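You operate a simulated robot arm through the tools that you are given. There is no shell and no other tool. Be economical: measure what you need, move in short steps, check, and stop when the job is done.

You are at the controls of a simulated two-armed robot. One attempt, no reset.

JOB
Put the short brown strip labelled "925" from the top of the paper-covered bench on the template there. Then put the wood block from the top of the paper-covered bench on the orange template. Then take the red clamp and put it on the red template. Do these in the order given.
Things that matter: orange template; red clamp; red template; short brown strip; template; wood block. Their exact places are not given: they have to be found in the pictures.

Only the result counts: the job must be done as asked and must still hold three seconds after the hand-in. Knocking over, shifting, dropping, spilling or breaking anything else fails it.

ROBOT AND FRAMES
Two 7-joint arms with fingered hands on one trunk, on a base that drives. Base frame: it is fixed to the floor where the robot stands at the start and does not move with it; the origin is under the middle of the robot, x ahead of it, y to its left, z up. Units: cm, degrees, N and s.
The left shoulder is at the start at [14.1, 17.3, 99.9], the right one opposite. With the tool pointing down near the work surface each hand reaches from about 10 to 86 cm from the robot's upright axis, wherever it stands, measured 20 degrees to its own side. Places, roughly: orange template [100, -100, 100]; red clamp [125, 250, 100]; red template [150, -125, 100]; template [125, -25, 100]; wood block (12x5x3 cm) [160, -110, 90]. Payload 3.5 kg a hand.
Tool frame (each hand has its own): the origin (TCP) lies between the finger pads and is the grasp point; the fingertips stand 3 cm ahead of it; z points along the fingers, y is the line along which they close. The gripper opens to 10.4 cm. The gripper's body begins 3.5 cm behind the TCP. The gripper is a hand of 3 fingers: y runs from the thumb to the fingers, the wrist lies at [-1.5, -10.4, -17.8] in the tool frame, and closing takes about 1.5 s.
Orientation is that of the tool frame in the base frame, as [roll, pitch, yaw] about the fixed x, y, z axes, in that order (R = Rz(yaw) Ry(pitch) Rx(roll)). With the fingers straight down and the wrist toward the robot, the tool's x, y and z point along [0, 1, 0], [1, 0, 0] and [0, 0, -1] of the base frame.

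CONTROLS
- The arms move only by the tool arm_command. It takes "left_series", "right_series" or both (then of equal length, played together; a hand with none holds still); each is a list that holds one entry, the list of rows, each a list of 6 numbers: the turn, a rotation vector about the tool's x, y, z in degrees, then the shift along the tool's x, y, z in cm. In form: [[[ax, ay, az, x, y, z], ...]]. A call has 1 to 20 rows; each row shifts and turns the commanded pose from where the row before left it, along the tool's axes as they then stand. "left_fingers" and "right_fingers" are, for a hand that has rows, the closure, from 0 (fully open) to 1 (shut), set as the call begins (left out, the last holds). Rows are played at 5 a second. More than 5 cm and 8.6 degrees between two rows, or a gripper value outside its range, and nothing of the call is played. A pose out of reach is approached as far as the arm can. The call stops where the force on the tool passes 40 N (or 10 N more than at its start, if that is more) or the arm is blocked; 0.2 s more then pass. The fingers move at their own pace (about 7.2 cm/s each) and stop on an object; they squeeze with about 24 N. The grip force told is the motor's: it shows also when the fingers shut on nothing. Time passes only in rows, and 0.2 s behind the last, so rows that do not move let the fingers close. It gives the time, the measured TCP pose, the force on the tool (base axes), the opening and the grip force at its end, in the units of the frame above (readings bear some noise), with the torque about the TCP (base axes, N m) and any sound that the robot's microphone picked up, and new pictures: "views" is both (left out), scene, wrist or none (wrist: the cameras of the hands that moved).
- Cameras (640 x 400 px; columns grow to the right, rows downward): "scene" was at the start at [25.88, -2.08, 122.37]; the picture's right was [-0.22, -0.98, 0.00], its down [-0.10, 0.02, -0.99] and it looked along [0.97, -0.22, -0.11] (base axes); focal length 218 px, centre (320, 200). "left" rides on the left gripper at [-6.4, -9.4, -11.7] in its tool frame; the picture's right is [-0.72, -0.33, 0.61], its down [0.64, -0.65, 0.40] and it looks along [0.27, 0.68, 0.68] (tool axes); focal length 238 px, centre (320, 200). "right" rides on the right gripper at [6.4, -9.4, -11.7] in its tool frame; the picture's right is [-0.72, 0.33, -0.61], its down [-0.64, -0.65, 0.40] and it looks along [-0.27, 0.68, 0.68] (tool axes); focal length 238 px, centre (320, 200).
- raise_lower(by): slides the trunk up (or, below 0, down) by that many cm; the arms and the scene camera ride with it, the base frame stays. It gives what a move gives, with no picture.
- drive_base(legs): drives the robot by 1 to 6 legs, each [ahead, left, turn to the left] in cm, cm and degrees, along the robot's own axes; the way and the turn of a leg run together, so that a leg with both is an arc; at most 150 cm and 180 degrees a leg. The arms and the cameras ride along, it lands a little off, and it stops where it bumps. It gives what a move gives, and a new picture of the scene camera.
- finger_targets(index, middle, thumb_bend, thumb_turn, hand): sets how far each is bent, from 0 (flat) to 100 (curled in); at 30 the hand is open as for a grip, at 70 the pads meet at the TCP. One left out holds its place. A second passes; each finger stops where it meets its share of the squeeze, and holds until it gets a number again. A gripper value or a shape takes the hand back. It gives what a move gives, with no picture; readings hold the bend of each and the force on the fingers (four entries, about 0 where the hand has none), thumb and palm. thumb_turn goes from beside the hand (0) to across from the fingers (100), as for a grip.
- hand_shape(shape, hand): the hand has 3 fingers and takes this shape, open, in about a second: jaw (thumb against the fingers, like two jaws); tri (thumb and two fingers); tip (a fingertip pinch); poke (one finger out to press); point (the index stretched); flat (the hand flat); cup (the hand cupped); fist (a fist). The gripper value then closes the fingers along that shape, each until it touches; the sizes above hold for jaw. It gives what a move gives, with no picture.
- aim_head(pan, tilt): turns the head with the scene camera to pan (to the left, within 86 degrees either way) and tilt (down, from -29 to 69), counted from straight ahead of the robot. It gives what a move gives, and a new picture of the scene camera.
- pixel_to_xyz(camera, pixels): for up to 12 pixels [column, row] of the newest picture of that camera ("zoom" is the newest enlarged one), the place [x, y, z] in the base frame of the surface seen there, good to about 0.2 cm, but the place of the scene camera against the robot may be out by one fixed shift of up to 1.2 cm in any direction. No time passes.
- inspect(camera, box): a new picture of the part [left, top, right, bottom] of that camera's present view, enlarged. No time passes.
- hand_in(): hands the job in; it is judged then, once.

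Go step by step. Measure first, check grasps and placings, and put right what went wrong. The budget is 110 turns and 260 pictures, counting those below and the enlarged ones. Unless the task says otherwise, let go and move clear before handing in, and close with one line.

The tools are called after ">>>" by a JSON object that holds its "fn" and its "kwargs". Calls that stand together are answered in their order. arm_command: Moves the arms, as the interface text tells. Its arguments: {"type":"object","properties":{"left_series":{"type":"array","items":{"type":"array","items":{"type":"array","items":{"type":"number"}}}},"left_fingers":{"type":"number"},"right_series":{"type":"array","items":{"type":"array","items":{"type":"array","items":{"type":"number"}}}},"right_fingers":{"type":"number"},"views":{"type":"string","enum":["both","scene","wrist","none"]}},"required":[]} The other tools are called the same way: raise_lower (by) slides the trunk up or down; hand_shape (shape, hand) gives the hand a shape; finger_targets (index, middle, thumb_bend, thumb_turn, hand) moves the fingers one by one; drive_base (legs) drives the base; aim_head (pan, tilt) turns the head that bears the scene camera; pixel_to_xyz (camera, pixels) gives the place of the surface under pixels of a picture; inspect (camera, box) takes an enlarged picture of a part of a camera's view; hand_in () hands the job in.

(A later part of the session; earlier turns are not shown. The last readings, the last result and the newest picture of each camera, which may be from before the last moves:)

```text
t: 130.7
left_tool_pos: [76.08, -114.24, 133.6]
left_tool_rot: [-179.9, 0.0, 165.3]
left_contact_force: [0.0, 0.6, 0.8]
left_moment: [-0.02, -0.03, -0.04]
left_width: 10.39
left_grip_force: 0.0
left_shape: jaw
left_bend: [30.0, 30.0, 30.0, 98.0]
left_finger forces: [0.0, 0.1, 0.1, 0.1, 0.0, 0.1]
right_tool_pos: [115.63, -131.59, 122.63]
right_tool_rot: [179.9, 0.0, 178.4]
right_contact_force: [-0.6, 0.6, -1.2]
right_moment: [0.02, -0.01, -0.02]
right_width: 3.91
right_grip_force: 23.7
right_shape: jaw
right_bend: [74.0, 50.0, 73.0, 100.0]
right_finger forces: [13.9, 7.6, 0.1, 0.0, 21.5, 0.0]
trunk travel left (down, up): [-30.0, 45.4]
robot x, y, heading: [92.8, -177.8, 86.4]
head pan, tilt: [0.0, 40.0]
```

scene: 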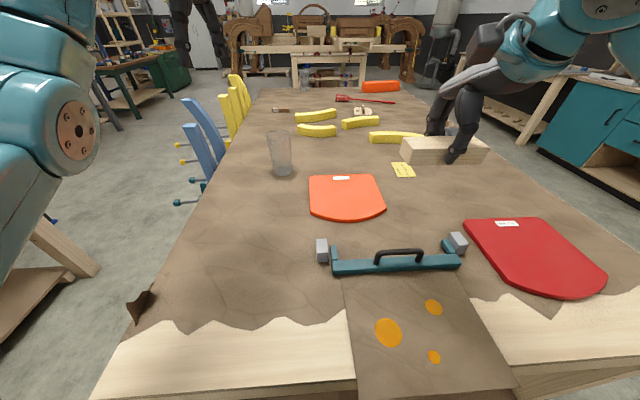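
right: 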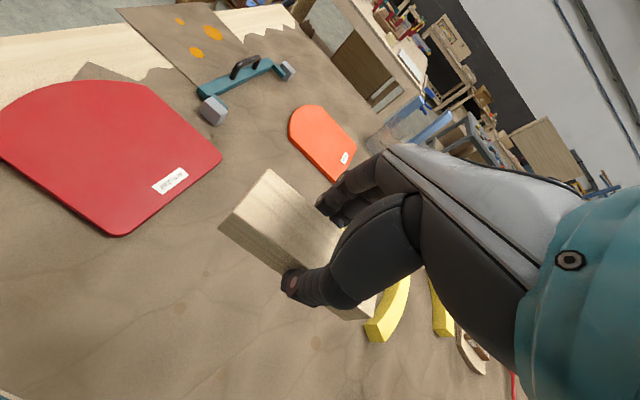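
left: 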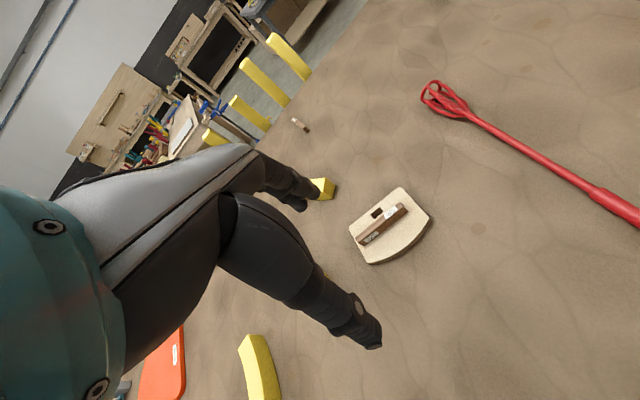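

Orange template at scene (345,198). Get the wrist view to measure it.

>>> {"fn": "arm_command", "kwargs": {"right_series": [[[0, 0, 0, 0, 0, 0]]], "views": "wrist"}}

>>> {"fn": "pixel_to_xyz", "kwargs": {"camera": "scene", "pixels": [[345, 198], [312, 178], [377, 177], [312, 212], [383, 209], [347, 219]]}}

```text
t: 131.1
left_tool_pos: [76.11, -114.15, 133.68]
left_tool_rot: [-179.9, 0.1, 165.3]
left_contact_force: [0.3, -0.3, 0.8]
left_moment: [0.0, 0.0, -0.03]
left_width: 10.38
left_grip_force: 0.1
left_shape: jaw
left_bend: [30.0, 30.0, 30.0, 98.0]
left_finger forces: [0.1, 0.0, 0.1, 0.1, 0.0, 0.1]
right_tool_pos: [115.77, -131.47, 122.55]
right_tool_rot: [179.9, 0.1, 178.4]
right_contact_force: [0.2, -1.2, -0.7]
right_moment: [0.06, -0.04, 0.02]
right_width: 3.92
right_grip_force: 24.1
right_shape: jaw
right_bend: [74.0, 50.0, 73.0, 100.0]
right_finger forces: [14.0, 7.7, 0.1, 0.0, 21.5, 0.0]
trunk travel left (down, up): [-30.0, 45.4]
robot x, y, heading: [92.96, -177.61, 86.5]
head pan, tilt: [0.0, 40.0]
```

right: 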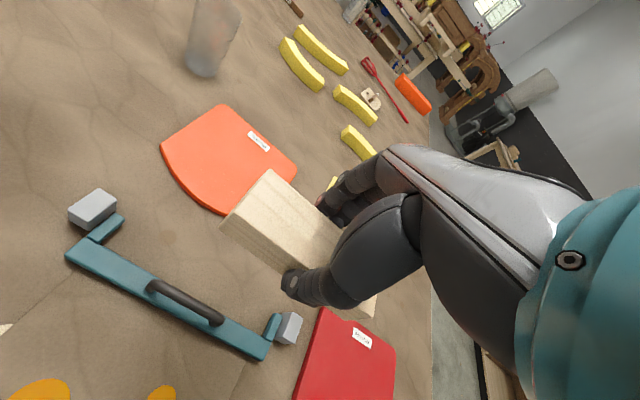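

```text
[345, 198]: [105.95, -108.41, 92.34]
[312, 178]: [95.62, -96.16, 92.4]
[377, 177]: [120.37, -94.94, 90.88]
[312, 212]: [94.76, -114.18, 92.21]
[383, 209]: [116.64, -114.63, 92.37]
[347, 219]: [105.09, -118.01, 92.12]
```

>>> {"fn": "pixel_to_xyz", "kwargs": {"camera": "right", "pixels": [[225, 107], [166, 151], [215, 209], [290, 168], [185, 190], [225, 160], [150, 230], [105, 255]]}}

```text
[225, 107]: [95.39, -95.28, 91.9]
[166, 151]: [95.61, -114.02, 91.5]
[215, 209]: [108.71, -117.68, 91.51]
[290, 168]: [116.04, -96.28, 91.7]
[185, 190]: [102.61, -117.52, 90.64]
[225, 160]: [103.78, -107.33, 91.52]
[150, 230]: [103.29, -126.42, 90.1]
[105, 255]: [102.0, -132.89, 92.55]
```

Orange template spans x 95.4–116.5, y −118…−95, top ≈91.7. Move over its centre (106,−106.5), staying high past the teal clamp.

>>> {"fn": "arm_command", "kwargs": {"right_series": [[[0, 0, 0, 1.7, 4.1, 0], [0, 0, 0, 1.7, 4.1, 0], [0, 0, 0, 1.7, 4.1, 1], [0, 0, 0, 1.7, 4.1, 2], [0, 0, 0, 1.8, 4.1, 2], [0, 0, 0, 1.8, 4.2, 2], [0, 0, 0, 0, 0, 4.5], [0, 0, 0, 0, 0, 4.5], [0, 0, 0, 0, 0, 4.5], [0, 0, 0, 0, 0, 3], [0, 0, 0, 0, 0, 0]]]}}

```text
t: 133.5
left_tool_pos: [76.21, -114.1, 133.58]
left_tool_rot: [-179.9, -0.1, 165.3]
left_contact_force: [-0.2, 0.7, -1.1]
left_moment: [-0.03, 0.02, -0.04]
left_width: 10.39
left_grip_force: 0.0
left_shape: jaw
left_bend: [30.0, 30.0, 30.0, 98.0]
left_finger forces: [0.1, 0.0, 0.0, 0.1, 0.0, 0.0]
right_tool_pos: [105.93, -106.66, 98.97]
right_tool_rot: [179.8, 0.0, 178.4]
right_contact_force: [-0.2, 0.7, 0.3]
right_moment: [0.02, -0.03, 0.01]
right_width: 3.86
right_grip_force: 23.6
right_shape: jaw
right_bend: [74.0, 50.0, 73.0, 100.0]
right_finger forces: [13.7, 7.5, 0.1, 0.0, 21.4, 0.0]
trunk travel left (down, up): [-30.0, 45.4]
robot x, y, heading: [92.79, -178.19, 86.4]
head pan, tilt: [0.0, 40.0]
```

scene: 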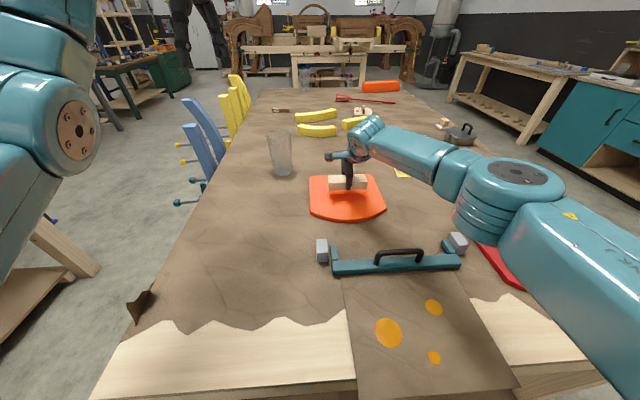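
right: 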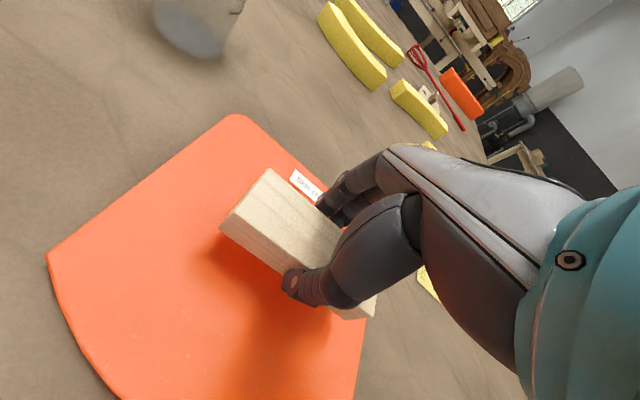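

Over the template. Lower until light contact.

>>> {"fn": "arm_command", "kwargs": {"right_series": [[[0, 0, 0, 0, -0.5, 2.5], [0, 0, 0, 0, 0, 1.0], [0, 0, 0, 0, 0, 0.25], [0, 0, 0, 0, 0, 0]]], "views": "wrist"}}

```text
t: 134.5
left_tool_pos: [76.15, -114.05, 133.54]
left_tool_rot: [-179.9, 0.0, 165.3]
left_contact_force: [-0.1, -0.5, -0.5]
left_moment: [0.01, -0.03, 0.02]
left_width: 10.4
left_grip_force: 0.1
left_shape: jaw
left_bend: [30.0, 30.0, 30.0, 98.0]
left_finger forces: [0.0, 0.0, 0.0, 0.0, 0.0, 0.0]
right_tool_pos: [105.83, -107.11, 95.42]
right_tool_rot: [179.9, -0.1, 178.4]
right_contact_force: [-0.2, -0.3, -0.6]
right_moment: [-0.01, -0.02, 0.01]
right_width: 3.9
right_grip_force: 23.4
right_shape: jaw
right_bend: [74.0, 50.0, 73.0, 100.0]
right_finger forces: [13.7, 7.6, 0.0, 0.1, 21.2, 0.0]
trunk travel left (down, up): [-30.0, 45.4]
robot x, y, heading: [92.86, -178.01, 86.3]
head pan, tilt: [0.0, 40.0]
```

right: 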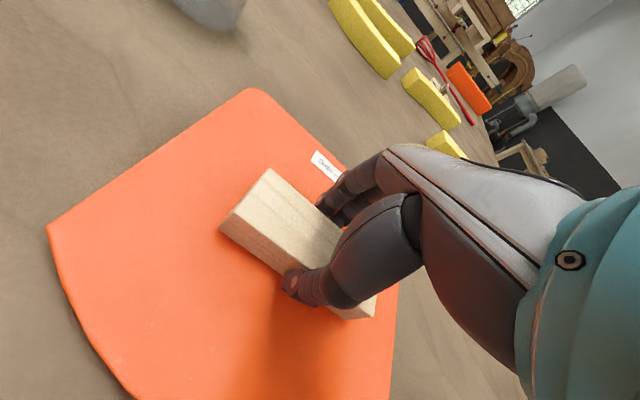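

>>> {"fn": "arm_command", "kwargs": {"right_series": [[[0, 0, 0, 0, 0, 0.2], [0, 0, 0, 0, 0, 0.1], [0, 0, 0, 0, 0, 0]]], "views": "none"}}

```text
t: 135.3
left_tool_pos: [76.22, -114.44, 133.62]
left_tool_rot: [-179.9, 0.0, 165.3]
left_contact_force: [-0.4, -0.1, -0.1]
left_moment: [0.0, -0.01, -0.01]
left_width: 10.4
left_grip_force: 0.1
left_shape: jaw
left_bend: [30.0, 30.0, 30.0, 98.0]
left_finger forces: [0.0, 0.1, 0.0, 0.0, 0.0, 0.0]
right_tool_pos: [105.91, -107.07, 95.28]
right_tool_rot: [179.8, 0.0, 178.4]
right_contact_force: [0.3, -1.2, 9.3]
right_moment: [-0.04, -0.01, -0.01]
right_width: 3.9
right_grip_force: 24.4
right_shape: jaw
right_bend: [74.0, 50.0, 73.0, 100.0]
right_finger forces: [14.5, 8.0, 0.1, 0.1, 23.4, 0.0]
trunk travel left (down, up): [-30.0, 45.4]
robot x, y, heading: [93.0, -178.21, 86.3]
head pan, tilt: [0.0, 40.0]
```

Contact (9 N up). Open the hand, then rise.

>>> {"fn": "arm_command", "kwargs": {"right_series": [[[0, 0, 0, 0, 0, -0.1], [0, 0, 0, 0, 0, 0], [0, 0, 0, 0, 0, 0], [0, 0, 0, 0, 0, 0], [0, 0, 0, 0, 0, 0], [0, 0, 0, 0, 0, 0], [0, 0, 0, 0, 0, 0]]], "right_fingers": 0, "views": "none"}}

>>> {"fn": "arm_command", "kwargs": {"right_series": [[[0, 0, 0, 0, 0, -2], [0, 0, 0, 0, 0, -4], [0, 0, 0, 0, 0, -4.5], [0, 0, 0, 0, 0, -4.5], [0, 0, 0, 0, 0, -4.5], [0, 0, 0, 0, -2, -4.5], [0, 0, 0, -1, -4.5, 0], [0, 0, 0, -1, -4.5, 0], [0, 0, 0, -1, -4.5, 0], [0, 0, 0, -1, -4.5, 0], [0, 0, 0, 0, 0, 0]]]}}

```text
t: 136.9
left_tool_pos: [76.04, -114.19, 133.56]
left_tool_rot: [-179.9, -0.1, 165.3]
left_contact_force: [-0.5, 0.0, 0.6]
left_moment: [-0.01, 0.0, 0.0]
left_width: 10.39
left_grip_force: 0.1
left_shape: jaw
left_bend: [30.0, 30.0, 30.0, 98.0]
left_finger forces: [0.1, 0.0, 0.0, 0.0, 0.1, 0.0]
right_tool_pos: [105.86, -107.0, 95.18]
right_tool_rot: [179.9, 0.0, 178.4]
right_contact_force: [-0.2, 0.0, 0.3]
right_moment: [0.01, -0.04, -0.03]
right_width: 10.36
right_grip_force: 0.0
right_shape: jaw
right_bend: [30.0, 30.0, 30.0, 98.0]
right_finger forces: [0.0, 0.0, 0.1, 0.0, 0.0, 0.0]
trunk travel left (down, up): [-30.0, 45.4]
robot x, y, heading: [93.37, -177.96, 86.4]
head pan, tilt: [0.0, 40.0]
```

```text
t: 139.3
left_tool_pos: [76.17, -114.11, 133.59]
left_tool_rot: [-179.9, 0.0, 165.3]
left_contact_force: [-0.5, 0.2, -0.6]
left_moment: [0.0, -0.03, 0.01]
left_width: 10.37
left_grip_force: 0.0
left_shape: jaw
left_bend: [30.0, 30.0, 30.0, 98.0]
left_finger forces: [0.0, 0.0, 0.0, 0.0, 0.1, 0.0]
right_tool_pos: [109.63, -127.13, 119.28]
right_tool_rot: [179.9, 0.0, 178.2]
right_contact_force: [0.0, 0.0, 0.2]
right_moment: [0.01, -0.01, 0.0]
right_width: 10.37
right_grip_force: 0.1
right_shape: jaw
right_bend: [30.0, 30.0, 30.0, 98.0]
right_finger forces: [0.1, 0.0, 0.0, 0.0, 0.0, 0.1]
trunk travel left (down, up): [-30.0, 45.4]
robot x, y, heading: [92.89, -177.76, 86.0]
head pan, tilt: [0.0, 40.0]
```

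scene: 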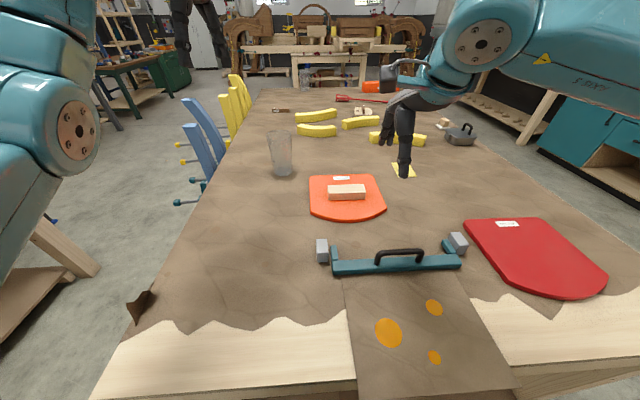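
right: 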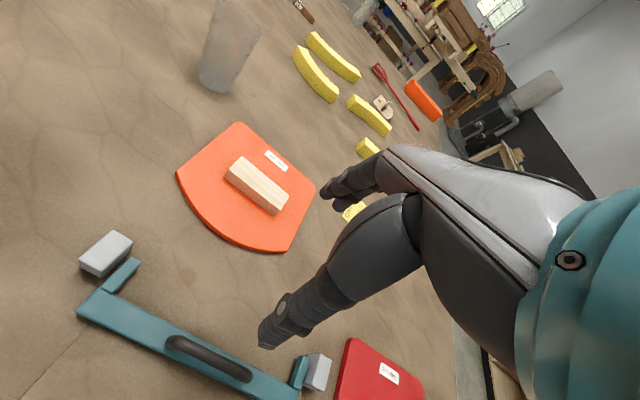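

Block rests on the orange template. Now drive along the far aisle to the left bench for the red clamp.

>>> {"fn": "drive_base", "kwargs": {"legs": [[0, 0, 4], [0, -135, 0], [140, 0, 0], [140, 0, 0], [60, 0, 0]]}}

>>> {"fn": "aim_head", "kwargs": {"pan": 60, "tilt": 20}}

```text
t: 162.3
left_tool_pos: [195.46, 216.73, 136.2]
left_tool_rot: [177.6, -0.6, 170.7]
left_contact_force: [-0.2, -0.3, -0.2]
left_moment: [0.02, 0.01, 0.03]
left_width: 10.39
left_grip_force: 0.0
left_shape: jaw
left_bend: [30.0, 30.0, 30.0, 98.0]
left_finger forces: [0.0, 0.0, 0.1, 0.0, 0.0, 0.0]
right_tool_pos: [229.92, 207.96, 120.58]
right_tool_rot: [178.3, -0.1, -175.8]
right_contact_force: [-0.2, 0.5, -0.4]
right_moment: [-0.02, -0.02, 0.0]
right_width: 10.39
right_grip_force: 0.0
right_shape: jaw
right_bend: [30.0, 30.0, 30.0, 98.0]
right_finger forces: [0.0, 0.0, 0.1, 0.0, 0.1, 0.0]
trunk travel left (down, up): [-30.0, 45.4]
robot x, y, heading: [217.96, 158.23, 92.3]
head pan, tilt: [0.0, 40.0]
stopped in leg 5: the robot was blocked; the commanded pose is now the measured one
```

scene: 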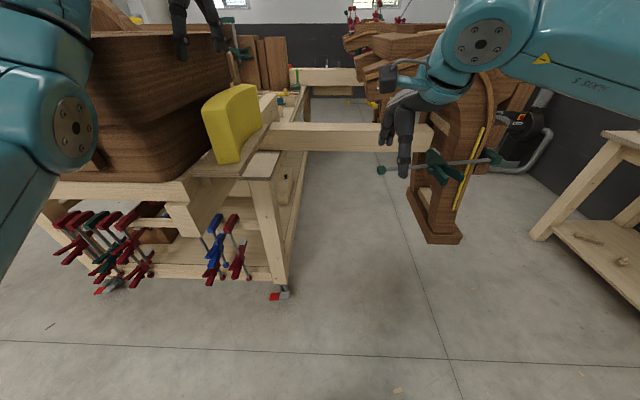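

```text
t: 163.6
left_tool_pos: [195.49, 216.79, 136.15]
left_tool_rot: [177.6, -0.7, 170.8]
left_contact_force: [-0.5, 0.1, 0.1]
left_moment: [-0.01, -0.01, 0.02]
left_width: 10.39
left_grip_force: 0.0
left_shape: jaw
left_bend: [30.0, 30.0, 30.0, 98.0]
left_finger forces: [0.0, 0.0, 0.0, 0.0, 0.1, 0.0]
right_tool_pos: [230.05, 207.7, 120.66]
right_tool_rot: [178.3, -0.1, -176.1]
right_contact_force: [1.0, 0.0, 0.2]
right_moment: [0.01, 0.01, -0.01]
right_width: 10.39
right_grip_force: 0.1
right_shape: jaw
right_bend: [30.0, 30.0, 30.0, 98.0]
right_finger forces: [0.0, 0.1, 0.0, 0.0, 0.0, 0.0]
trunk travel left (down, up): [-30.0, 45.4]
robot x, y, heading: [218.28, 158.97, 91.9]
head pan, tilt: [60.0, 20.0]
```

scene: 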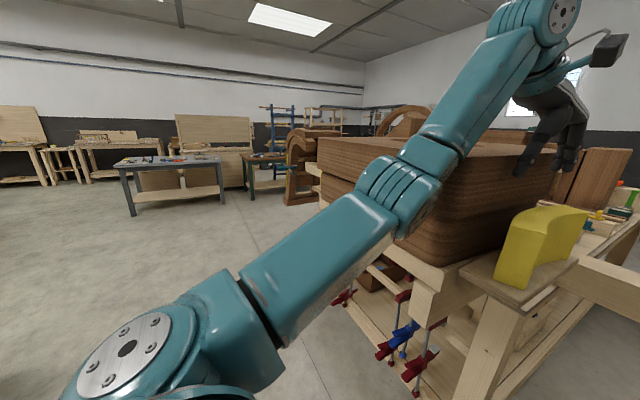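

The left arm bumped the wooden assembly on the left bench and stopped; nothing seems displaced. Back off straight, then survey.

>>> {"fn": "drive_base", "kwargs": {"legs": [[-40, 0, 0]]}}

>>> {"fn": "aim_head", "kwargs": {"pan": 40, "tilt": 15}}

```text
t: 166.1
left_tool_pos: [197.01, 181.35, 133.94]
left_tool_rot: [179.7, -0.1, 170.0]
left_contact_force: [0.0, 0.0, 0.0]
left_moment: [0.01, -0.02, -0.03]
left_width: 10.38
left_grip_force: 0.1
left_shape: jaw
left_bend: [30.0, 30.0, 30.0, 98.0]
left_finger forces: [0.0, 0.0, 0.1, 0.0, 0.0, 0.0]
right_tool_pos: [231.46, 171.4, 119.25]
right_tool_rot: [179.9, 0.0, -176.8]
right_contact_force: [0.1, -0.3, -0.4]
right_moment: [0.03, 0.0, 0.01]
right_width: 10.4
right_grip_force: 0.1
right_shape: jaw
right_bend: [30.0, 30.0, 30.0, 98.0]
right_finger forces: [0.0, 0.0, 0.0, 0.0, 0.0, 0.1]
trunk travel left (down, up): [-30.0, 45.4]
robot x, y, heading: [218.82, 119.44, 91.0]
head pan, tilt: [60.0, 20.0]
```

scene: 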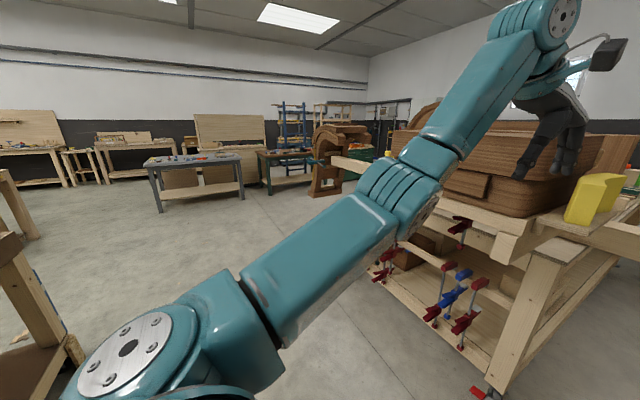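

```text
t: 166.9
left_tool_pos: [196.97, 181.36, 134.02]
left_tool_rot: [179.7, -0.2, 170.1]
left_contact_force: [0.1, -0.6, -0.2]
left_moment: [0.02, -0.02, -0.01]
left_width: 10.39
left_grip_force: 0.1
left_shape: jaw
left_bend: [30.0, 30.0, 30.0, 98.0]
left_finger forces: [0.0, 0.0, 0.1, 0.1, 0.0, 0.1]
right_tool_pos: [231.49, 171.54, 119.26]
right_tool_rot: [179.9, 0.0, -176.7]
right_contact_force: [-0.1, 0.5, 0.3]
right_moment: [-0.01, 0.03, -0.04]
right_width: 10.4
right_grip_force: 0.0
right_shape: jaw
right_bend: [30.0, 30.0, 30.0, 98.0]
right_finger forces: [0.0, 0.0, 0.1, 0.1, 0.1, 0.0]
trunk travel left (down, up): [-30.0, 45.4]
robot x, y, heading: [218.99, 119.76, 91.4]
head pan, tilt: [40.0, 15.0]
```

scene: 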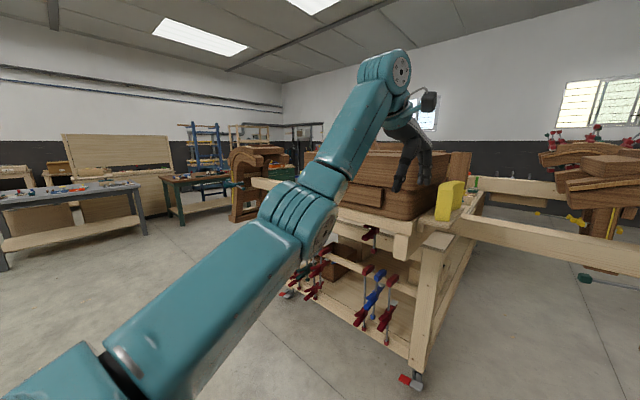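

Strafe left to x≈127 facing the left bench, then look at the clamp.

>>> {"fn": "drive_base", "kwargs": {"legs": [[0, 0, -1.4], [0, 93, 0]]}}

>>> {"fn": "aim_head", "kwargs": {"pan": 0, "tilt": 25}}

```text
t: 172.2
left_tool_pos: [106.0, 183.16, 133.8]
left_tool_rot: [179.7, -0.1, 167.8]
left_contact_force: [-0.5, 0.1, 0.5]
left_moment: [-0.01, -0.04, 0.01]
left_width: 10.39
left_grip_force: 0.1
left_shape: jaw
left_bend: [30.0, 30.0, 30.0, 98.0]
left_finger forces: [0.1, 0.1, 0.0, 0.1, 0.0, 0.0]
right_tool_pos: [140.03, 171.89, 119.31]
right_tool_rot: [179.9, 0.0, -179.0]
right_contact_force: [-0.4, 0.5, -0.5]
right_moment: [0.01, -0.01, -0.01]
right_width: 10.4
right_grip_force: 0.2
right_shape: jaw
right_bend: [30.0, 30.0, 30.0, 98.0]
right_finger forces: [0.0, 0.0, 0.0, 0.0, 0.1, 0.0]
trunk travel left (down, up): [-30.0, 45.4]
robot x, y, heading: [125.44, 120.38, 88.7]
head pan, tilt: [40.0, 15.0]
```

scene: 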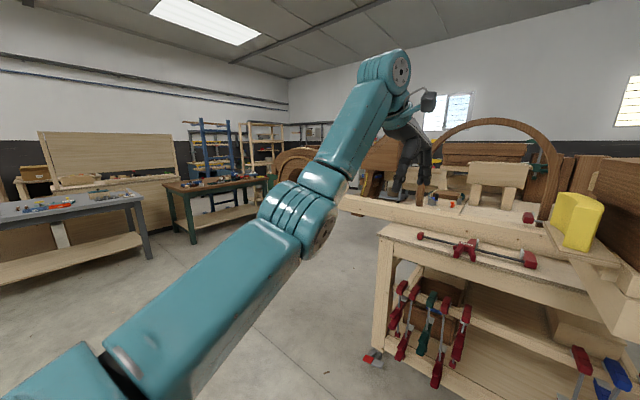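

```text
t: 173.2
left_tool_pos: [106.05, 183.2, 133.82]
left_tool_rot: [179.7, -0.2, 167.9]
left_contact_force: [-0.5, 0.5, 0.2]
left_moment: [-0.05, -0.01, 0.03]
left_width: 10.39
left_grip_force: 0.0
left_shape: jaw
left_bend: [30.0, 30.0, 30.0, 98.0]
left_finger forces: [0.0, 0.0, 0.0, 0.1, 0.0, 0.1]
right_tool_pos: [140.0, 171.95, 119.27]
right_tool_rot: [179.9, 0.0, -178.9]
right_contact_force: [-0.1, 1.0, 0.2]
right_moment: [0.01, 0.02, 0.01]
right_width: 10.4
right_grip_force: 0.1
right_shape: jaw
right_bend: [30.0, 30.0, 30.0, 98.0]
right_finger forces: [0.0, 0.0, 0.0, 0.0, 0.0, 0.1]
trunk travel left (down, up): [-30.0, 45.4]
robot x, y, heading: [125.58, 120.2, 88.7]
head pan, tilt: [0.0, 25.0]
```

scene: 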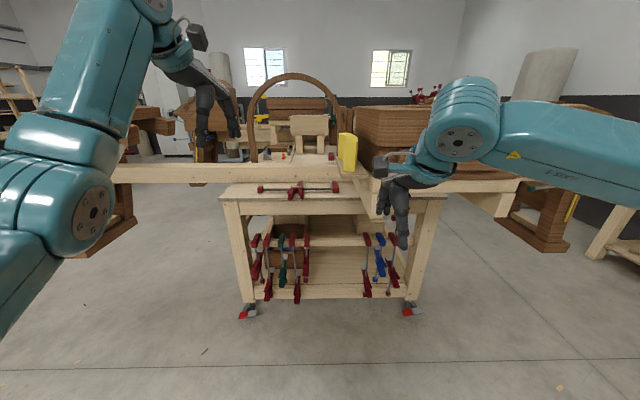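

Red clamp lies on the bench ledge at (298,188). Measure it and the surrounds.

>>> {"fn": "pixel_to_xyz", "kwargs": {"camera": "scene", "pixels": [[298, 189], [262, 189], [334, 187], [280, 188], [315, 187], [230, 196], [300, 196], [370, 196], [347, 150], [310, 160], [200, 172], [440, 185]]}}

>>> {"fn": "inspect", "kwargs": {"camera": "scene", "box": [220, 120, 380, 220]}}

>>> {"fn": "arm_command", "kwargs": {"left_series": [[[0, 0, 0, 0, -4.5, 0], [0, 0, 0, 0, -4.5, 0], [0, 0, 0, 0, -4.5, 0], [0, 0, 0, 0, -4.5, 0], [0, 0, 0, 0, -4.5, 0], [0, 0, 0, 0, -4.5, 0]]], "right_series": [[[0, 0, 0, 0, -3, -4], [0, 0, 0, 0, -3, -4], [0, 0, 0, 0, -3, -4], [0, 0, 0, 0, -3, -4], [0, 0, 0, 0, 0, -4], [0, 0, 0, 0, 0, 0]]]}}

```text
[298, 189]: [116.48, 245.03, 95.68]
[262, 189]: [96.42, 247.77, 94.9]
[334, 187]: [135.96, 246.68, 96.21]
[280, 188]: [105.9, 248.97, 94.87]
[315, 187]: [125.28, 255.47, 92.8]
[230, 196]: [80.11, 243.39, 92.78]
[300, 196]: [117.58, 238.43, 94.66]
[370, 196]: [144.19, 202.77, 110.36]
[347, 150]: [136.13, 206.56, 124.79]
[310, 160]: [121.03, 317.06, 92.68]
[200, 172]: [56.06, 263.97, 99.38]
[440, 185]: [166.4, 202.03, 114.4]
```

```text
4.00 times, centred on (300, 170) of scene
```

zoom: 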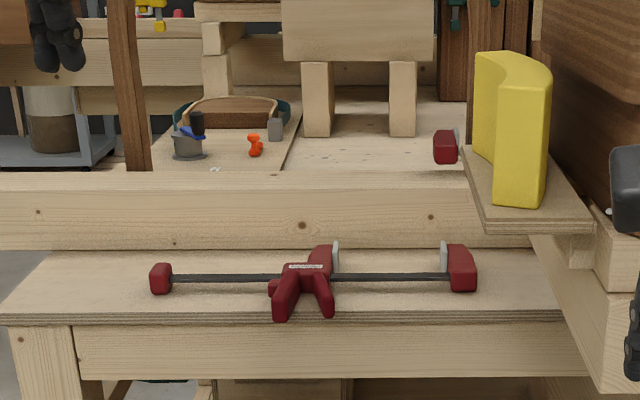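

```text
t: 174.6
left_tool_pos: [100.31, 156.55, 133.84]
left_tool_rot: [179.9, -0.1, 167.8]
left_contact_force: [0.3, -0.7, -0.8]
left_moment: [-0.01, 0.02, -0.01]
left_width: 10.4
left_grip_force: 0.1
left_shape: jaw
left_bend: [30.0, 30.0, 30.0, 98.0]
left_finger forces: [0.0, 0.0, 0.0, 0.0, 0.1, 0.0]
right_tool_pos: [140.44, 159.67, 139.39]
right_tool_rot: [179.9, 0.0, -178.9]
right_contact_force: [0.0, -0.9, -0.1]
right_moment: [0.01, -0.01, 0.01]
right_width: 10.38
right_grip_force: 0.1
right_shape: jaw
right_bend: [30.0, 30.0, 30.0, 98.0]
right_finger forces: [0.0, 0.0, 0.0, 0.0, 0.0, 0.0]
trunk travel left (down, up): [-30.0, 45.4]
robot x, y, heading: [126.01, 120.22, 88.9]
head pan, tilt: [0.0, 25.0]
```

scene: 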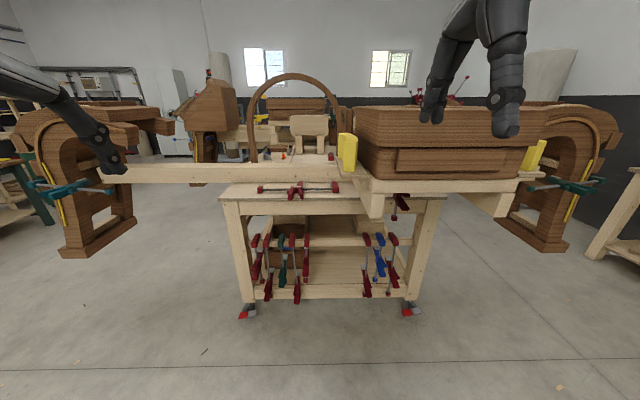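
right: 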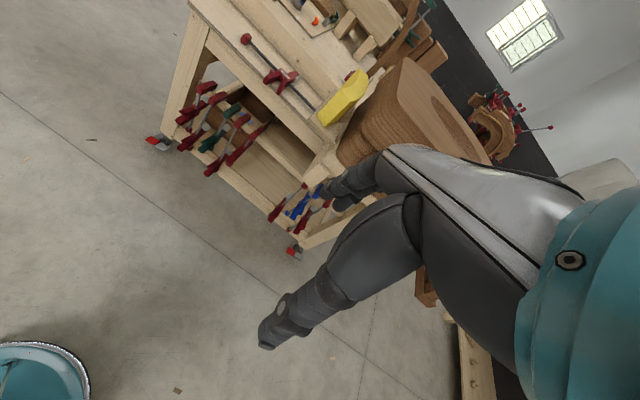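
left: 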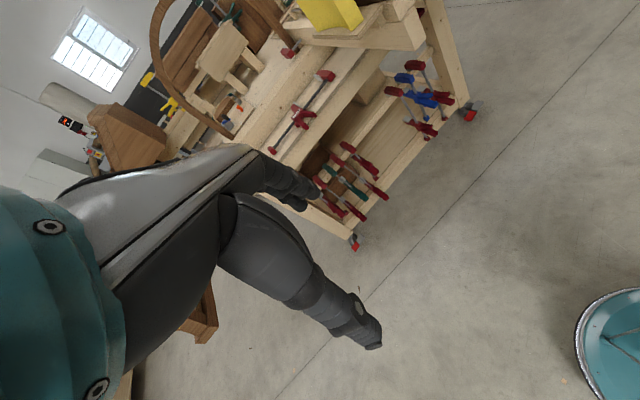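

The box assembly overhangs toward me (front y≈202, x≥137), so I'll use the left hand and keep the right one tucked. Tuck right arm, shift left to x≈106 and approach partway.

>>> {"fn": "arm_command", "kwargs": {"right_series": [[[0, 0, 0, 0, -4, 0], [0, 0, 0, 0, -4, 0], [0, 0, 0, 0, -4, 0], [0, 0, 0, 0, 0, 0]]], "views": "none"}}

>>> {"fn": "drive_base", "kwargs": {"legs": [[0, 0, 1.1], [0, 20, 0], [50, 0, 0]]}}

>>> {"fn": "aim_head", "kwargs": {"pan": 0, "tilt": 40}}

```text
t: 175.6
left_tool_pos: [100.34, 156.79, 133.67]
left_tool_rot: [179.8, -0.1, 167.8]
left_contact_force: [-0.8, 0.0, -0.5]
left_moment: [-0.03, 0.02, 0.02]
left_width: 10.41
left_grip_force: 0.1
left_shape: jaw
left_bend: [30.0, 30.0, 30.0, 98.0]
left_finger forces: [0.1, 0.0, 0.0, 0.0, 0.0, 0.0]
right_tool_pos: [140.48, 147.73, 139.11]
right_tool_rot: [-180.0, 0.1, -179.0]
right_contact_force: [-0.5, 0.6, -0.4]
right_moment: [-0.02, 0.02, -0.02]
right_width: 10.38
right_grip_force: 0.0
right_shape: jaw
right_bend: [30.0, 30.0, 30.0, 98.0]
right_finger forces: [0.0, 0.0, 0.0, 0.0, 0.1, 0.1]
trunk travel left (down, up): [-30.0, 45.4]
robot x, y, heading: [125.46, 120.16, 89.1]
head pan, tilt: [0.0, 25.0]
```

```text
t: 180.1
left_tool_pos: [79.68, 206.67, 133.91]
left_tool_rot: [179.6, -0.2, 168.8]
left_contact_force: [0.1, -0.2, 0.2]
left_moment: [-0.02, -0.02, 0.01]
left_width: 10.39
left_grip_force: 0.1
left_shape: jaw
left_bend: [30.0, 30.0, 30.0, 98.0]
left_finger forces: [0.1, 0.1, 0.1, 0.0, 0.1, 0.1]
right_tool_pos: [120.03, 198.41, 139.03]
right_tool_rot: [179.9, 0.0, -177.9]
right_contact_force: [0.7, 0.6, -1.0]
right_moment: [-0.03, 0.02, 0.02]
right_width: 10.41
right_grip_force: 0.0
right_shape: jaw
right_bend: [30.0, 30.0, 30.0, 98.0]
right_finger forces: [0.0, 0.1, 0.0, 0.0, 0.0, 0.0]
trunk travel left (down, up): [-30.0, 45.4]
robot x, y, heading: [105.58, 170.55, 90.3]
head pan, tilt: [0.0, 25.0]
```

scene: 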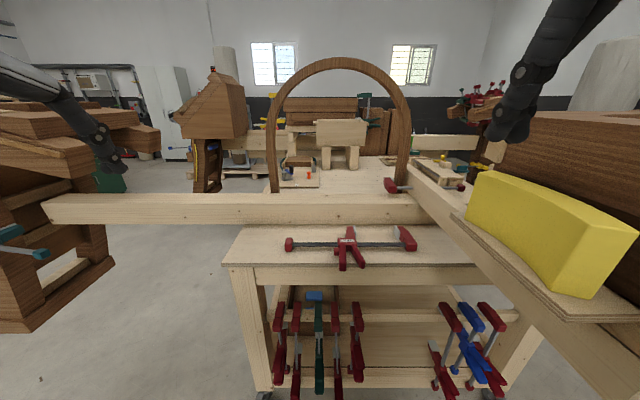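

```text
t: 180.9
left_tool_pos: [79.64, 206.56, 133.83]
left_tool_rot: [179.7, -0.2, 168.9]
left_contact_force: [0.1, -0.7, 0.6]
left_moment: [0.0, 0.02, 0.0]
left_width: 10.38
left_grip_force: 0.0
left_shape: jaw
left_bend: [30.0, 30.0, 30.0, 98.0]
left_finger forces: [0.1, 0.1, 0.0, 0.0, 0.0, 0.0]
right_tool_pos: [120.07, 198.32, 138.99]
right_tool_rot: [179.9, 0.1, -177.9]
right_contact_force: [-0.4, 0.0, -0.4]
right_moment: [0.04, -0.01, -0.01]
right_width: 10.36
right_grip_force: 0.1
right_shape: jaw
right_bend: [30.0, 30.0, 30.0, 98.0]
right_finger forces: [0.0, 0.0, 0.0, 0.0, 0.1, 0.0]
trunk travel left (down, up): [-30.0, 45.4]
robot x, y, heading: [105.79, 170.76, 90.4]
head pan, tilt: [0.0, 40.0]
```

scene: 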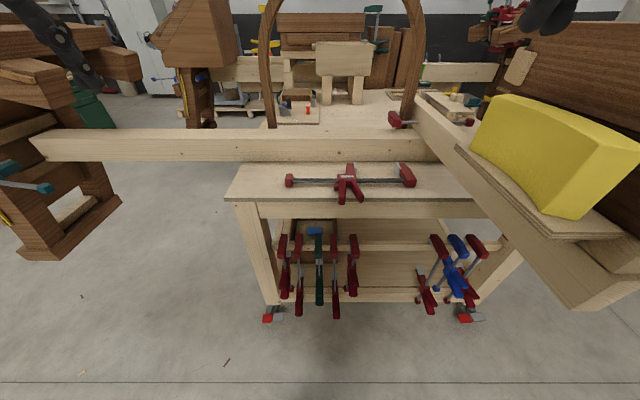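

>>> {"fn": "pixel_to_xyz", "kwargs": {"camera": "scene", "pixels": [[350, 182], [290, 180], [408, 176], [320, 181], [380, 181], [350, 198], [350, 166], [340, 155], [340, 135], [240, 198], [465, 150], [580, 290]]}}

>>> {"fn": "inspect", "kwargs": {"camera": "scene", "box": [270, 140, 440, 220]}}

```text
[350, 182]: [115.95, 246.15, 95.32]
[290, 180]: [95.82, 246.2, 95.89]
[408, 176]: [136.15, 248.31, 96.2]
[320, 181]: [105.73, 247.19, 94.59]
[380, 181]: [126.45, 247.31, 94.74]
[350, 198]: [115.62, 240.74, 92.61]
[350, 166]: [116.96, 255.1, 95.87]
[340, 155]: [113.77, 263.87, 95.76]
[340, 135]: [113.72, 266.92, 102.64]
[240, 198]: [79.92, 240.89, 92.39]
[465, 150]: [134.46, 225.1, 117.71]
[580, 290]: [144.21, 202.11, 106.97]
```

```text
3.76 times, centred on (355, 180) of scene
```

zoom: 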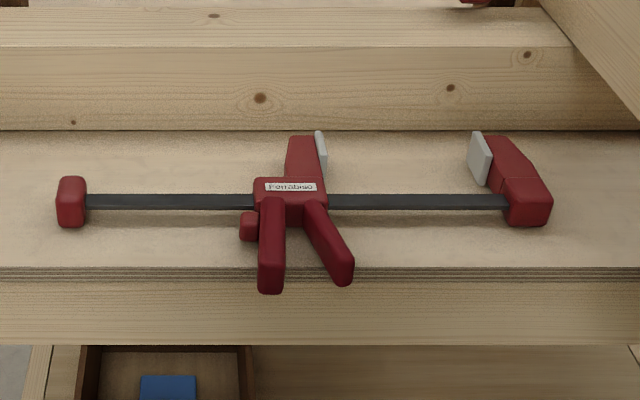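

Bar lies at y≈247, body x 112–119, head at 135; the balance point is near x≈119. I plan to pinch the bar right of the body at x≈123; check clearance to the diagonal beam.

>>> {"fn": "pixel_to_xyz", "kwargs": {"camera": "scene", "pixels": [[440, 162], [460, 182], [480, 205], [500, 225], [430, 120], [450, 140], [480, 170], [455, 165], [470, 205], [364, 192], [350, 178], [363, 170]]}}

>>> {"fn": "inspect", "kwargs": {"camera": "scene", "box": [320, 80, 560, 260]}}

```text
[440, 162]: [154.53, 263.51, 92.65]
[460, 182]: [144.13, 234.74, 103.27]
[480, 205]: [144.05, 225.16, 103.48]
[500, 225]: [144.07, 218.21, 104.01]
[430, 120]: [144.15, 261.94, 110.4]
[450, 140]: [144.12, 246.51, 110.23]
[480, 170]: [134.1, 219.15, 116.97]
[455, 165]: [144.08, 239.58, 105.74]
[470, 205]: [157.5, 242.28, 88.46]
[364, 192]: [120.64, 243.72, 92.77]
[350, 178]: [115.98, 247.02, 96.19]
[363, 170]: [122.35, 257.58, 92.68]
```

```text
2.22 times, centred on (440, 170) of scene
```

zoom: 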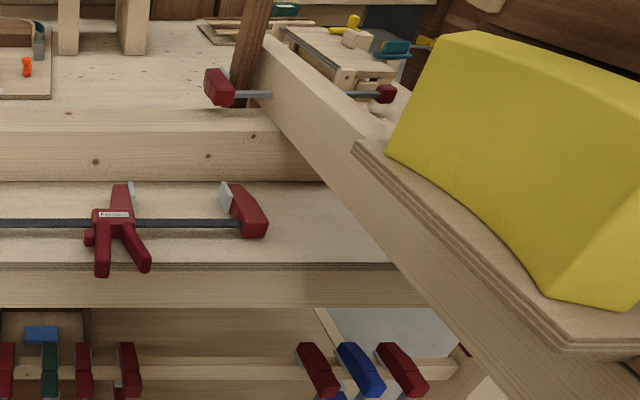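

The beam face is at x=144 and the shelf y<227, so pinching at x≈123.5 with the left hand is clear. Move ahead 13 cm and turn 15° right to bring the left shoulder in.

>>> {"fn": "drive_base", "kwargs": {"legs": [[13, 0, 0], [0, 0, -15]]}}

>>> {"fn": "arm_command", "kwargs": {"left_series": [[[0, 0, 0, 0, 0, 0]]], "views": "wrist"}}

```text
t: 182.5
left_tool_pos: [78.57, 218.82, 133.9]
left_tool_rot: [179.0, 0.3, 168.2]
left_contact_force: [-1.1, 0.2, -0.6]
left_moment: [-0.02, -0.01, -0.02]
left_width: 10.4
left_grip_force: 0.0
left_shape: jaw
left_bend: [30.0, 30.0, 30.0, 98.0]
left_finger forces: [0.0, 0.1, 0.0, 0.0, 0.0, 0.0]
right_tool_pos: [118.3, 209.55, 139.93]
right_tool_rot: [177.8, 1.5, -178.0]
right_contact_force: [0.9, 0.5, 0.1]
right_moment: [0.0, 0.0, -0.01]
right_width: 10.36
right_grip_force: 0.0
right_shape: jaw
right_bend: [30.0, 30.0, 30.0, 98.0]
right_finger forces: [0.0, 0.0, 0.0, 0.0, 0.1, 0.0]
trunk travel left (down, up): [-30.0, 45.4]
robot x, y, heading: [105.67, 184.05, 89.3]
head pan, tilt: [0.0, 40.0]
stopped in leg 2: the robot was blocked; the commanded pose is now the measured one
```

scene: 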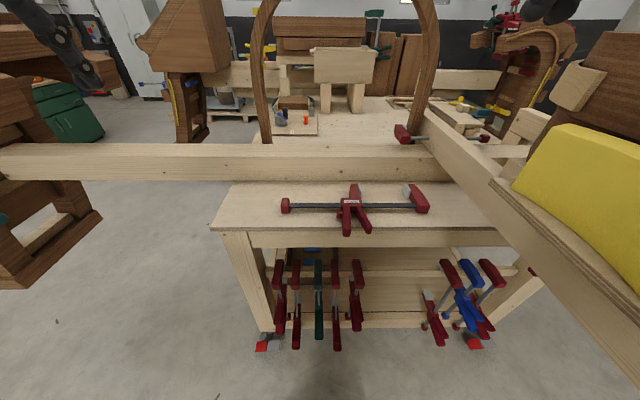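

```text
t: 182.9
left_tool_pos: [78.62, 218.71, 133.87]
left_tool_rot: [178.9, 0.4, 168.1]
left_contact_force: [0.0, -0.9, -0.9]
left_moment: [0.01, 0.02, 0.04]
left_width: 10.38
left_grip_force: 0.0
left_shape: jaw
left_bend: [30.0, 30.0, 30.0, 98.0]
left_finger forces: [0.0, 0.1, 0.0, 0.0, 0.1, 0.1]
right_tool_pos: [118.22, 209.41, 139.94]
right_tool_rot: [177.8, 1.4, -178.2]
right_contact_force: [0.1, 0.6, -0.6]
right_moment: [0.01, 0.02, -0.05]
right_width: 10.38
right_grip_force: 0.1
right_shape: jaw
right_bend: [30.0, 30.0, 30.0, 98.0]
right_finger forces: [0.1, 0.0, 0.1, 0.0, 0.0, 0.0]
trunk travel left (down, up): [-30.0, 45.4]
robot x, y, heading: [105.33, 183.6, 89.3]
head pan, tilt: [0.0, 40.0]
```

left: 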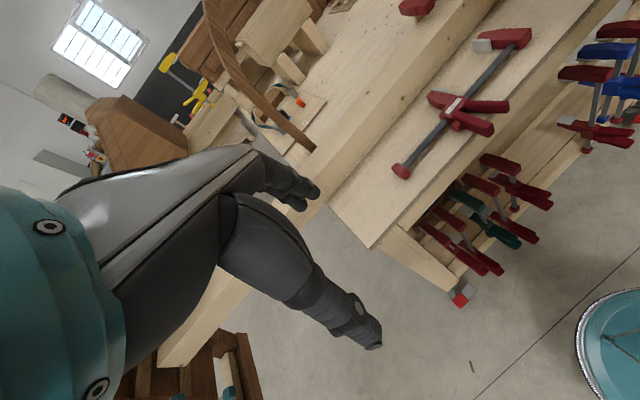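

The turn was blocked (the right arm touches the box side). Look right to see.

>>> {"fn": "aim_head", "kwargs": {"pan": -60, "tilt": 15}}

```text
t: 184.2
left_tool_pos: [78.33, 218.78, 134.04]
left_tool_rot: [178.9, 0.5, 168.2]
left_contact_force: [0.3, 0.1, 0.3]
left_moment: [0.01, -0.01, 0.01]
left_width: 10.4
left_grip_force: 0.0
left_shape: jaw
left_bend: [30.0, 30.0, 30.0, 98.0]
left_finger forces: [0.0, 0.1, 0.1, 0.1, 0.1, 0.0]
right_tool_pos: [118.2, 209.53, 139.95]
right_tool_rot: [177.9, 1.3, -178.2]
right_contact_force: [-0.3, -0.4, -0.4]
right_moment: [-0.02, -0.03, 0.02]
right_width: 10.37
right_grip_force: 0.1
right_shape: jaw
right_bend: [30.0, 30.0, 30.0, 98.0]
right_finger forces: [0.0, 0.0, 0.1, 0.0, 0.1, 0.0]
trunk travel left (down, up): [-30.0, 45.4]
robot x, y, heading: [105.32, 184.33, 89.4]
head pan, tilt: [-60.0, 15.0]
```

scene: 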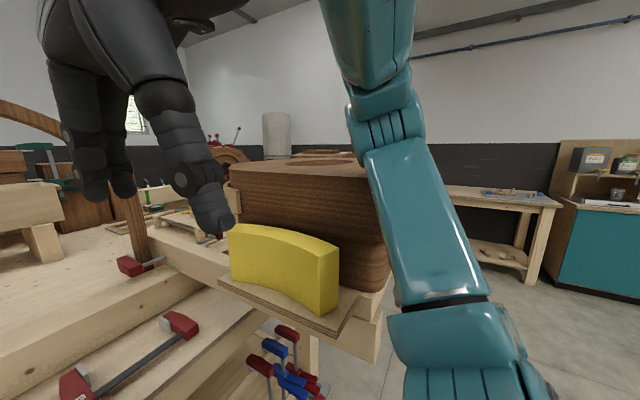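

The right upper arm is against the box corner. Back off 14, shift left 16, turn right 30°, then re-approach — this keeps the right arm away and brings the left shoulder in.

>>> {"fn": "drive_base", "kwargs": {"legs": [[-14, 0, 0], [0, 16, 0], [0, 0, -30]]}}

>>> {"fn": "aim_head", "kwargs": {"pan": 10, "tilt": 30}}

```text
t: 185.0
left_tool_pos: [78.62, 218.29, 133.7]
left_tool_rot: [179.4, 0.3, 168.3]
left_contact_force: [-0.2, 0.2, -0.1]
left_moment: [-0.03, 0.02, -0.02]
left_width: 10.39
left_grip_force: 0.0
left_shape: jaw
left_bend: [30.0, 30.0, 30.0, 98.0]
left_finger forces: [0.0, 0.1, 0.0, 0.1, 0.0, 0.0]
right_tool_pos: [118.12, 209.11, 139.6]
right_tool_rot: [178.3, 1.8, -177.5]
right_contact_force: [0.2, -0.5, -0.1]
right_moment: [0.0, -0.02, -0.01]
right_width: 10.39
right_grip_force: 0.1
right_shape: jaw
right_bend: [30.0, 30.0, 30.0, 98.0]
right_finger forces: [0.1, 0.0, 0.0, 0.1, 0.0, 0.0]
trunk travel left (down, up): [-30.0, 45.4]
robot x, y, heading: [105.42, 182.66, 89.5]
head pan, tilt: [-60.0, 15.0]
stopped in leg 1: the robot was blocked; the commanded pose is now the measured one
```

scene: 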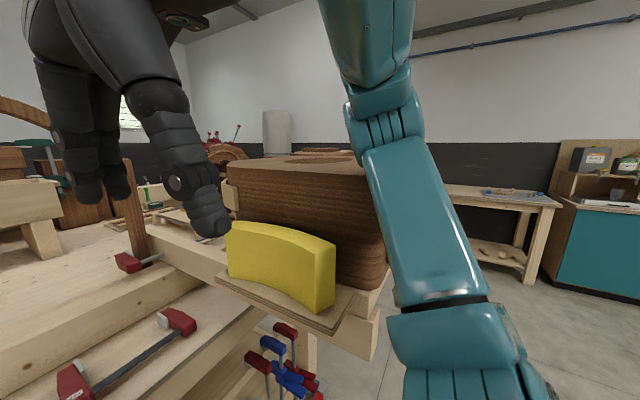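

```text
t: 186.4
left_tool_pos: [78.56, 218.23, 133.58]
left_tool_rot: [179.4, 0.4, 168.3]
left_contact_force: [0.2, 0.3, -0.7]
left_moment: [0.0, 0.02, 0.0]
left_width: 10.36
left_grip_force: 0.1
left_shape: jaw
left_bend: [30.0, 30.0, 30.0, 98.0]
left_finger forces: [0.1, 0.0, 0.1, 0.1, 0.0, 0.0]
right_tool_pos: [118.23, 209.15, 139.77]
right_tool_rot: [178.2, 1.6, -177.6]
right_contact_force: [0.0, -0.1, 0.2]
right_moment: [0.01, -0.03, 0.0]
right_width: 10.38
right_grip_force: 0.1
right_shape: jaw
right_bend: [30.0, 30.0, 30.0, 98.0]
right_finger forces: [0.1, 0.1, 0.0, 0.0, 0.1, 0.1]
trunk travel left (down, up): [-30.0, 45.4]
robot x, y, heading: [105.38, 183.01, 89.6]
head pan, tilt: [10.0, 30.0]
```

scene: 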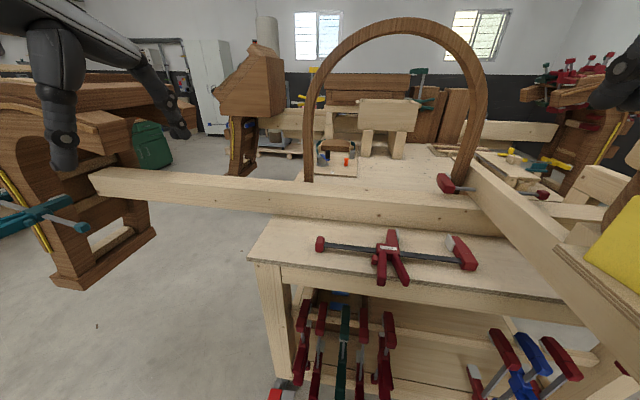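

Still touching as it reversed; sliding left should separate the arm from the box.

>>> {"fn": "drive_base", "kwargs": {"legs": [[0, 4, 0]]}}

```text
t: 187.3
left_tool_pos: [75.75, 218.83, 133.72]
left_tool_rot: [179.8, 0.0, 168.3]
left_contact_force: [-0.9, 0.0, 0.3]
left_moment: [0.0, -0.05, -0.03]
left_width: 10.38
left_grip_force: 0.0
left_shape: jaw
left_bend: [30.0, 30.0, 30.0, 98.0]
left_finger forces: [0.1, 0.0, 0.0, 0.0, 0.0, 0.1]
right_tool_pos: [115.55, 209.61, 139.41]
right_tool_rot: [178.7, 1.1, -177.8]
right_contact_force: [0.3, -0.1, -0.5]
right_moment: [-0.02, -0.01, -0.01]
right_width: 10.39
right_grip_force: 0.1
right_shape: jaw
right_bend: [30.0, 30.0, 30.0, 98.0]
right_finger forces: [0.0, 0.0, 0.1, 0.0, 0.0, 0.0]
trunk travel left (down, up): [-30.0, 45.4]
robot x, y, heading: [101.29, 182.35, 89.3]
head pan, tilt: [10.0, 30.0]
```

scene: 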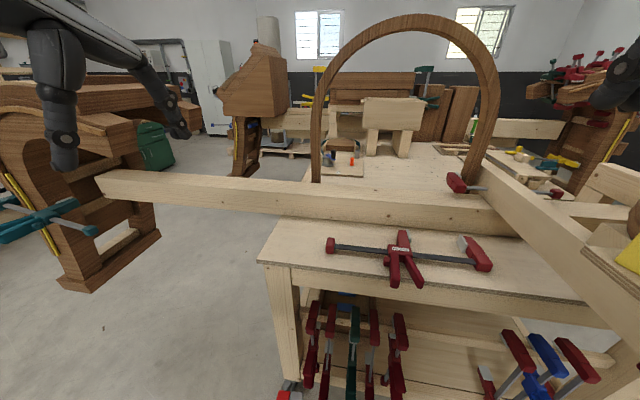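

Freed. Continue left, back a little, then turn.

>>> {"fn": "drive_base", "kwargs": {"legs": [[0, 8, 0], [-6, 0, 0], [0, 0, -15]]}}

>>> {"fn": "aim_head", "kwargs": {"pan": -60, "tilt": 15}}

```text
t: 189.8
left_tool_pos: [78.08, 218.25, 133.72]
left_tool_rot: [179.7, -0.2, 153.3]
left_contact_force: [0.3, 0.3, -0.5]
left_moment: [0.0, 0.0, 0.05]
left_width: 10.38
left_grip_force: 0.2
left_shape: jaw
left_bend: [30.0, 30.0, 30.0, 98.0]
left_finger forces: [0.1, 0.0, 0.0, 0.0, 0.1, 0.0]
right_tool_pos: [114.02, 199.22, 139.43]
right_tool_rot: [178.6, 0.9, 167.4]
right_contact_force: [-0.5, -0.1, 0.0]
right_moment: [0.03, 0.02, -0.04]
right_width: 10.39
right_grip_force: 0.2
right_shape: jaw
right_bend: [30.0, 30.0, 30.0, 98.0]
right_finger forces: [0.0, 0.0, 0.1, 0.0, 0.0, 0.1]
trunk travel left (down, up): [-30.0, 45.4]
robot x, y, heading: [93.23, 176.94, 74.5]
head pan, tilt: [10.0, 30.0]
```

scene: 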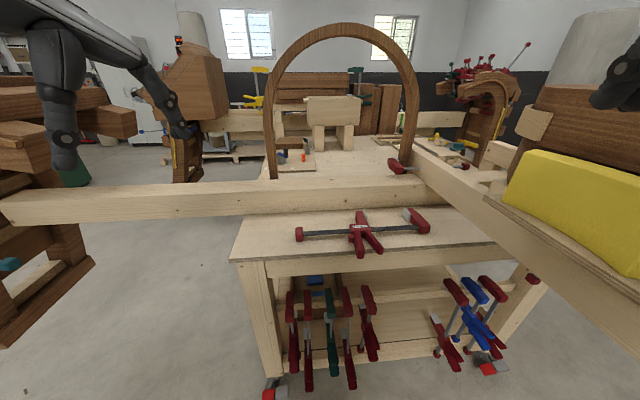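

```text
t: 191.2
left_tool_pos: [78.07, 218.28, 133.67]
left_tool_rot: [179.6, -0.3, 153.4]
left_contact_force: [0.0, -0.3, -0.5]
left_moment: [0.0, 0.0, 0.05]
left_width: 10.38
left_grip_force: 0.0
left_shape: jaw
left_bend: [30.0, 30.0, 30.0, 98.0]
left_finger forces: [0.0, 0.1, 0.0, 0.0, 0.1, 0.0]
right_tool_pos: [114.0, 199.12, 139.44]
right_tool_rot: [178.6, 0.9, 167.4]
right_contact_force: [0.7, 0.4, 0.8]
right_moment: [0.01, 0.01, 0.04]
right_width: 10.37
right_grip_force: 0.0
right_shape: jaw
right_bend: [30.0, 30.0, 30.0, 98.0]
right_finger forces: [0.0, 0.0, 0.0, 0.1, 0.1, 0.0]
trunk travel left (down, up): [-30.0, 45.4]
robot x, y, heading: [93.55, 176.76, 74.3]
head pan, tilt: [-60.0, 15.0]
```

scene: 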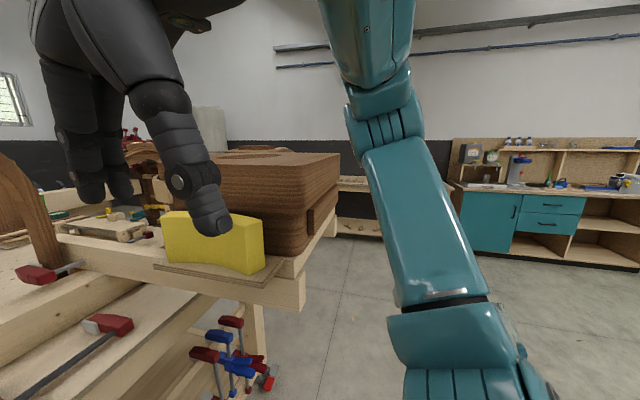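

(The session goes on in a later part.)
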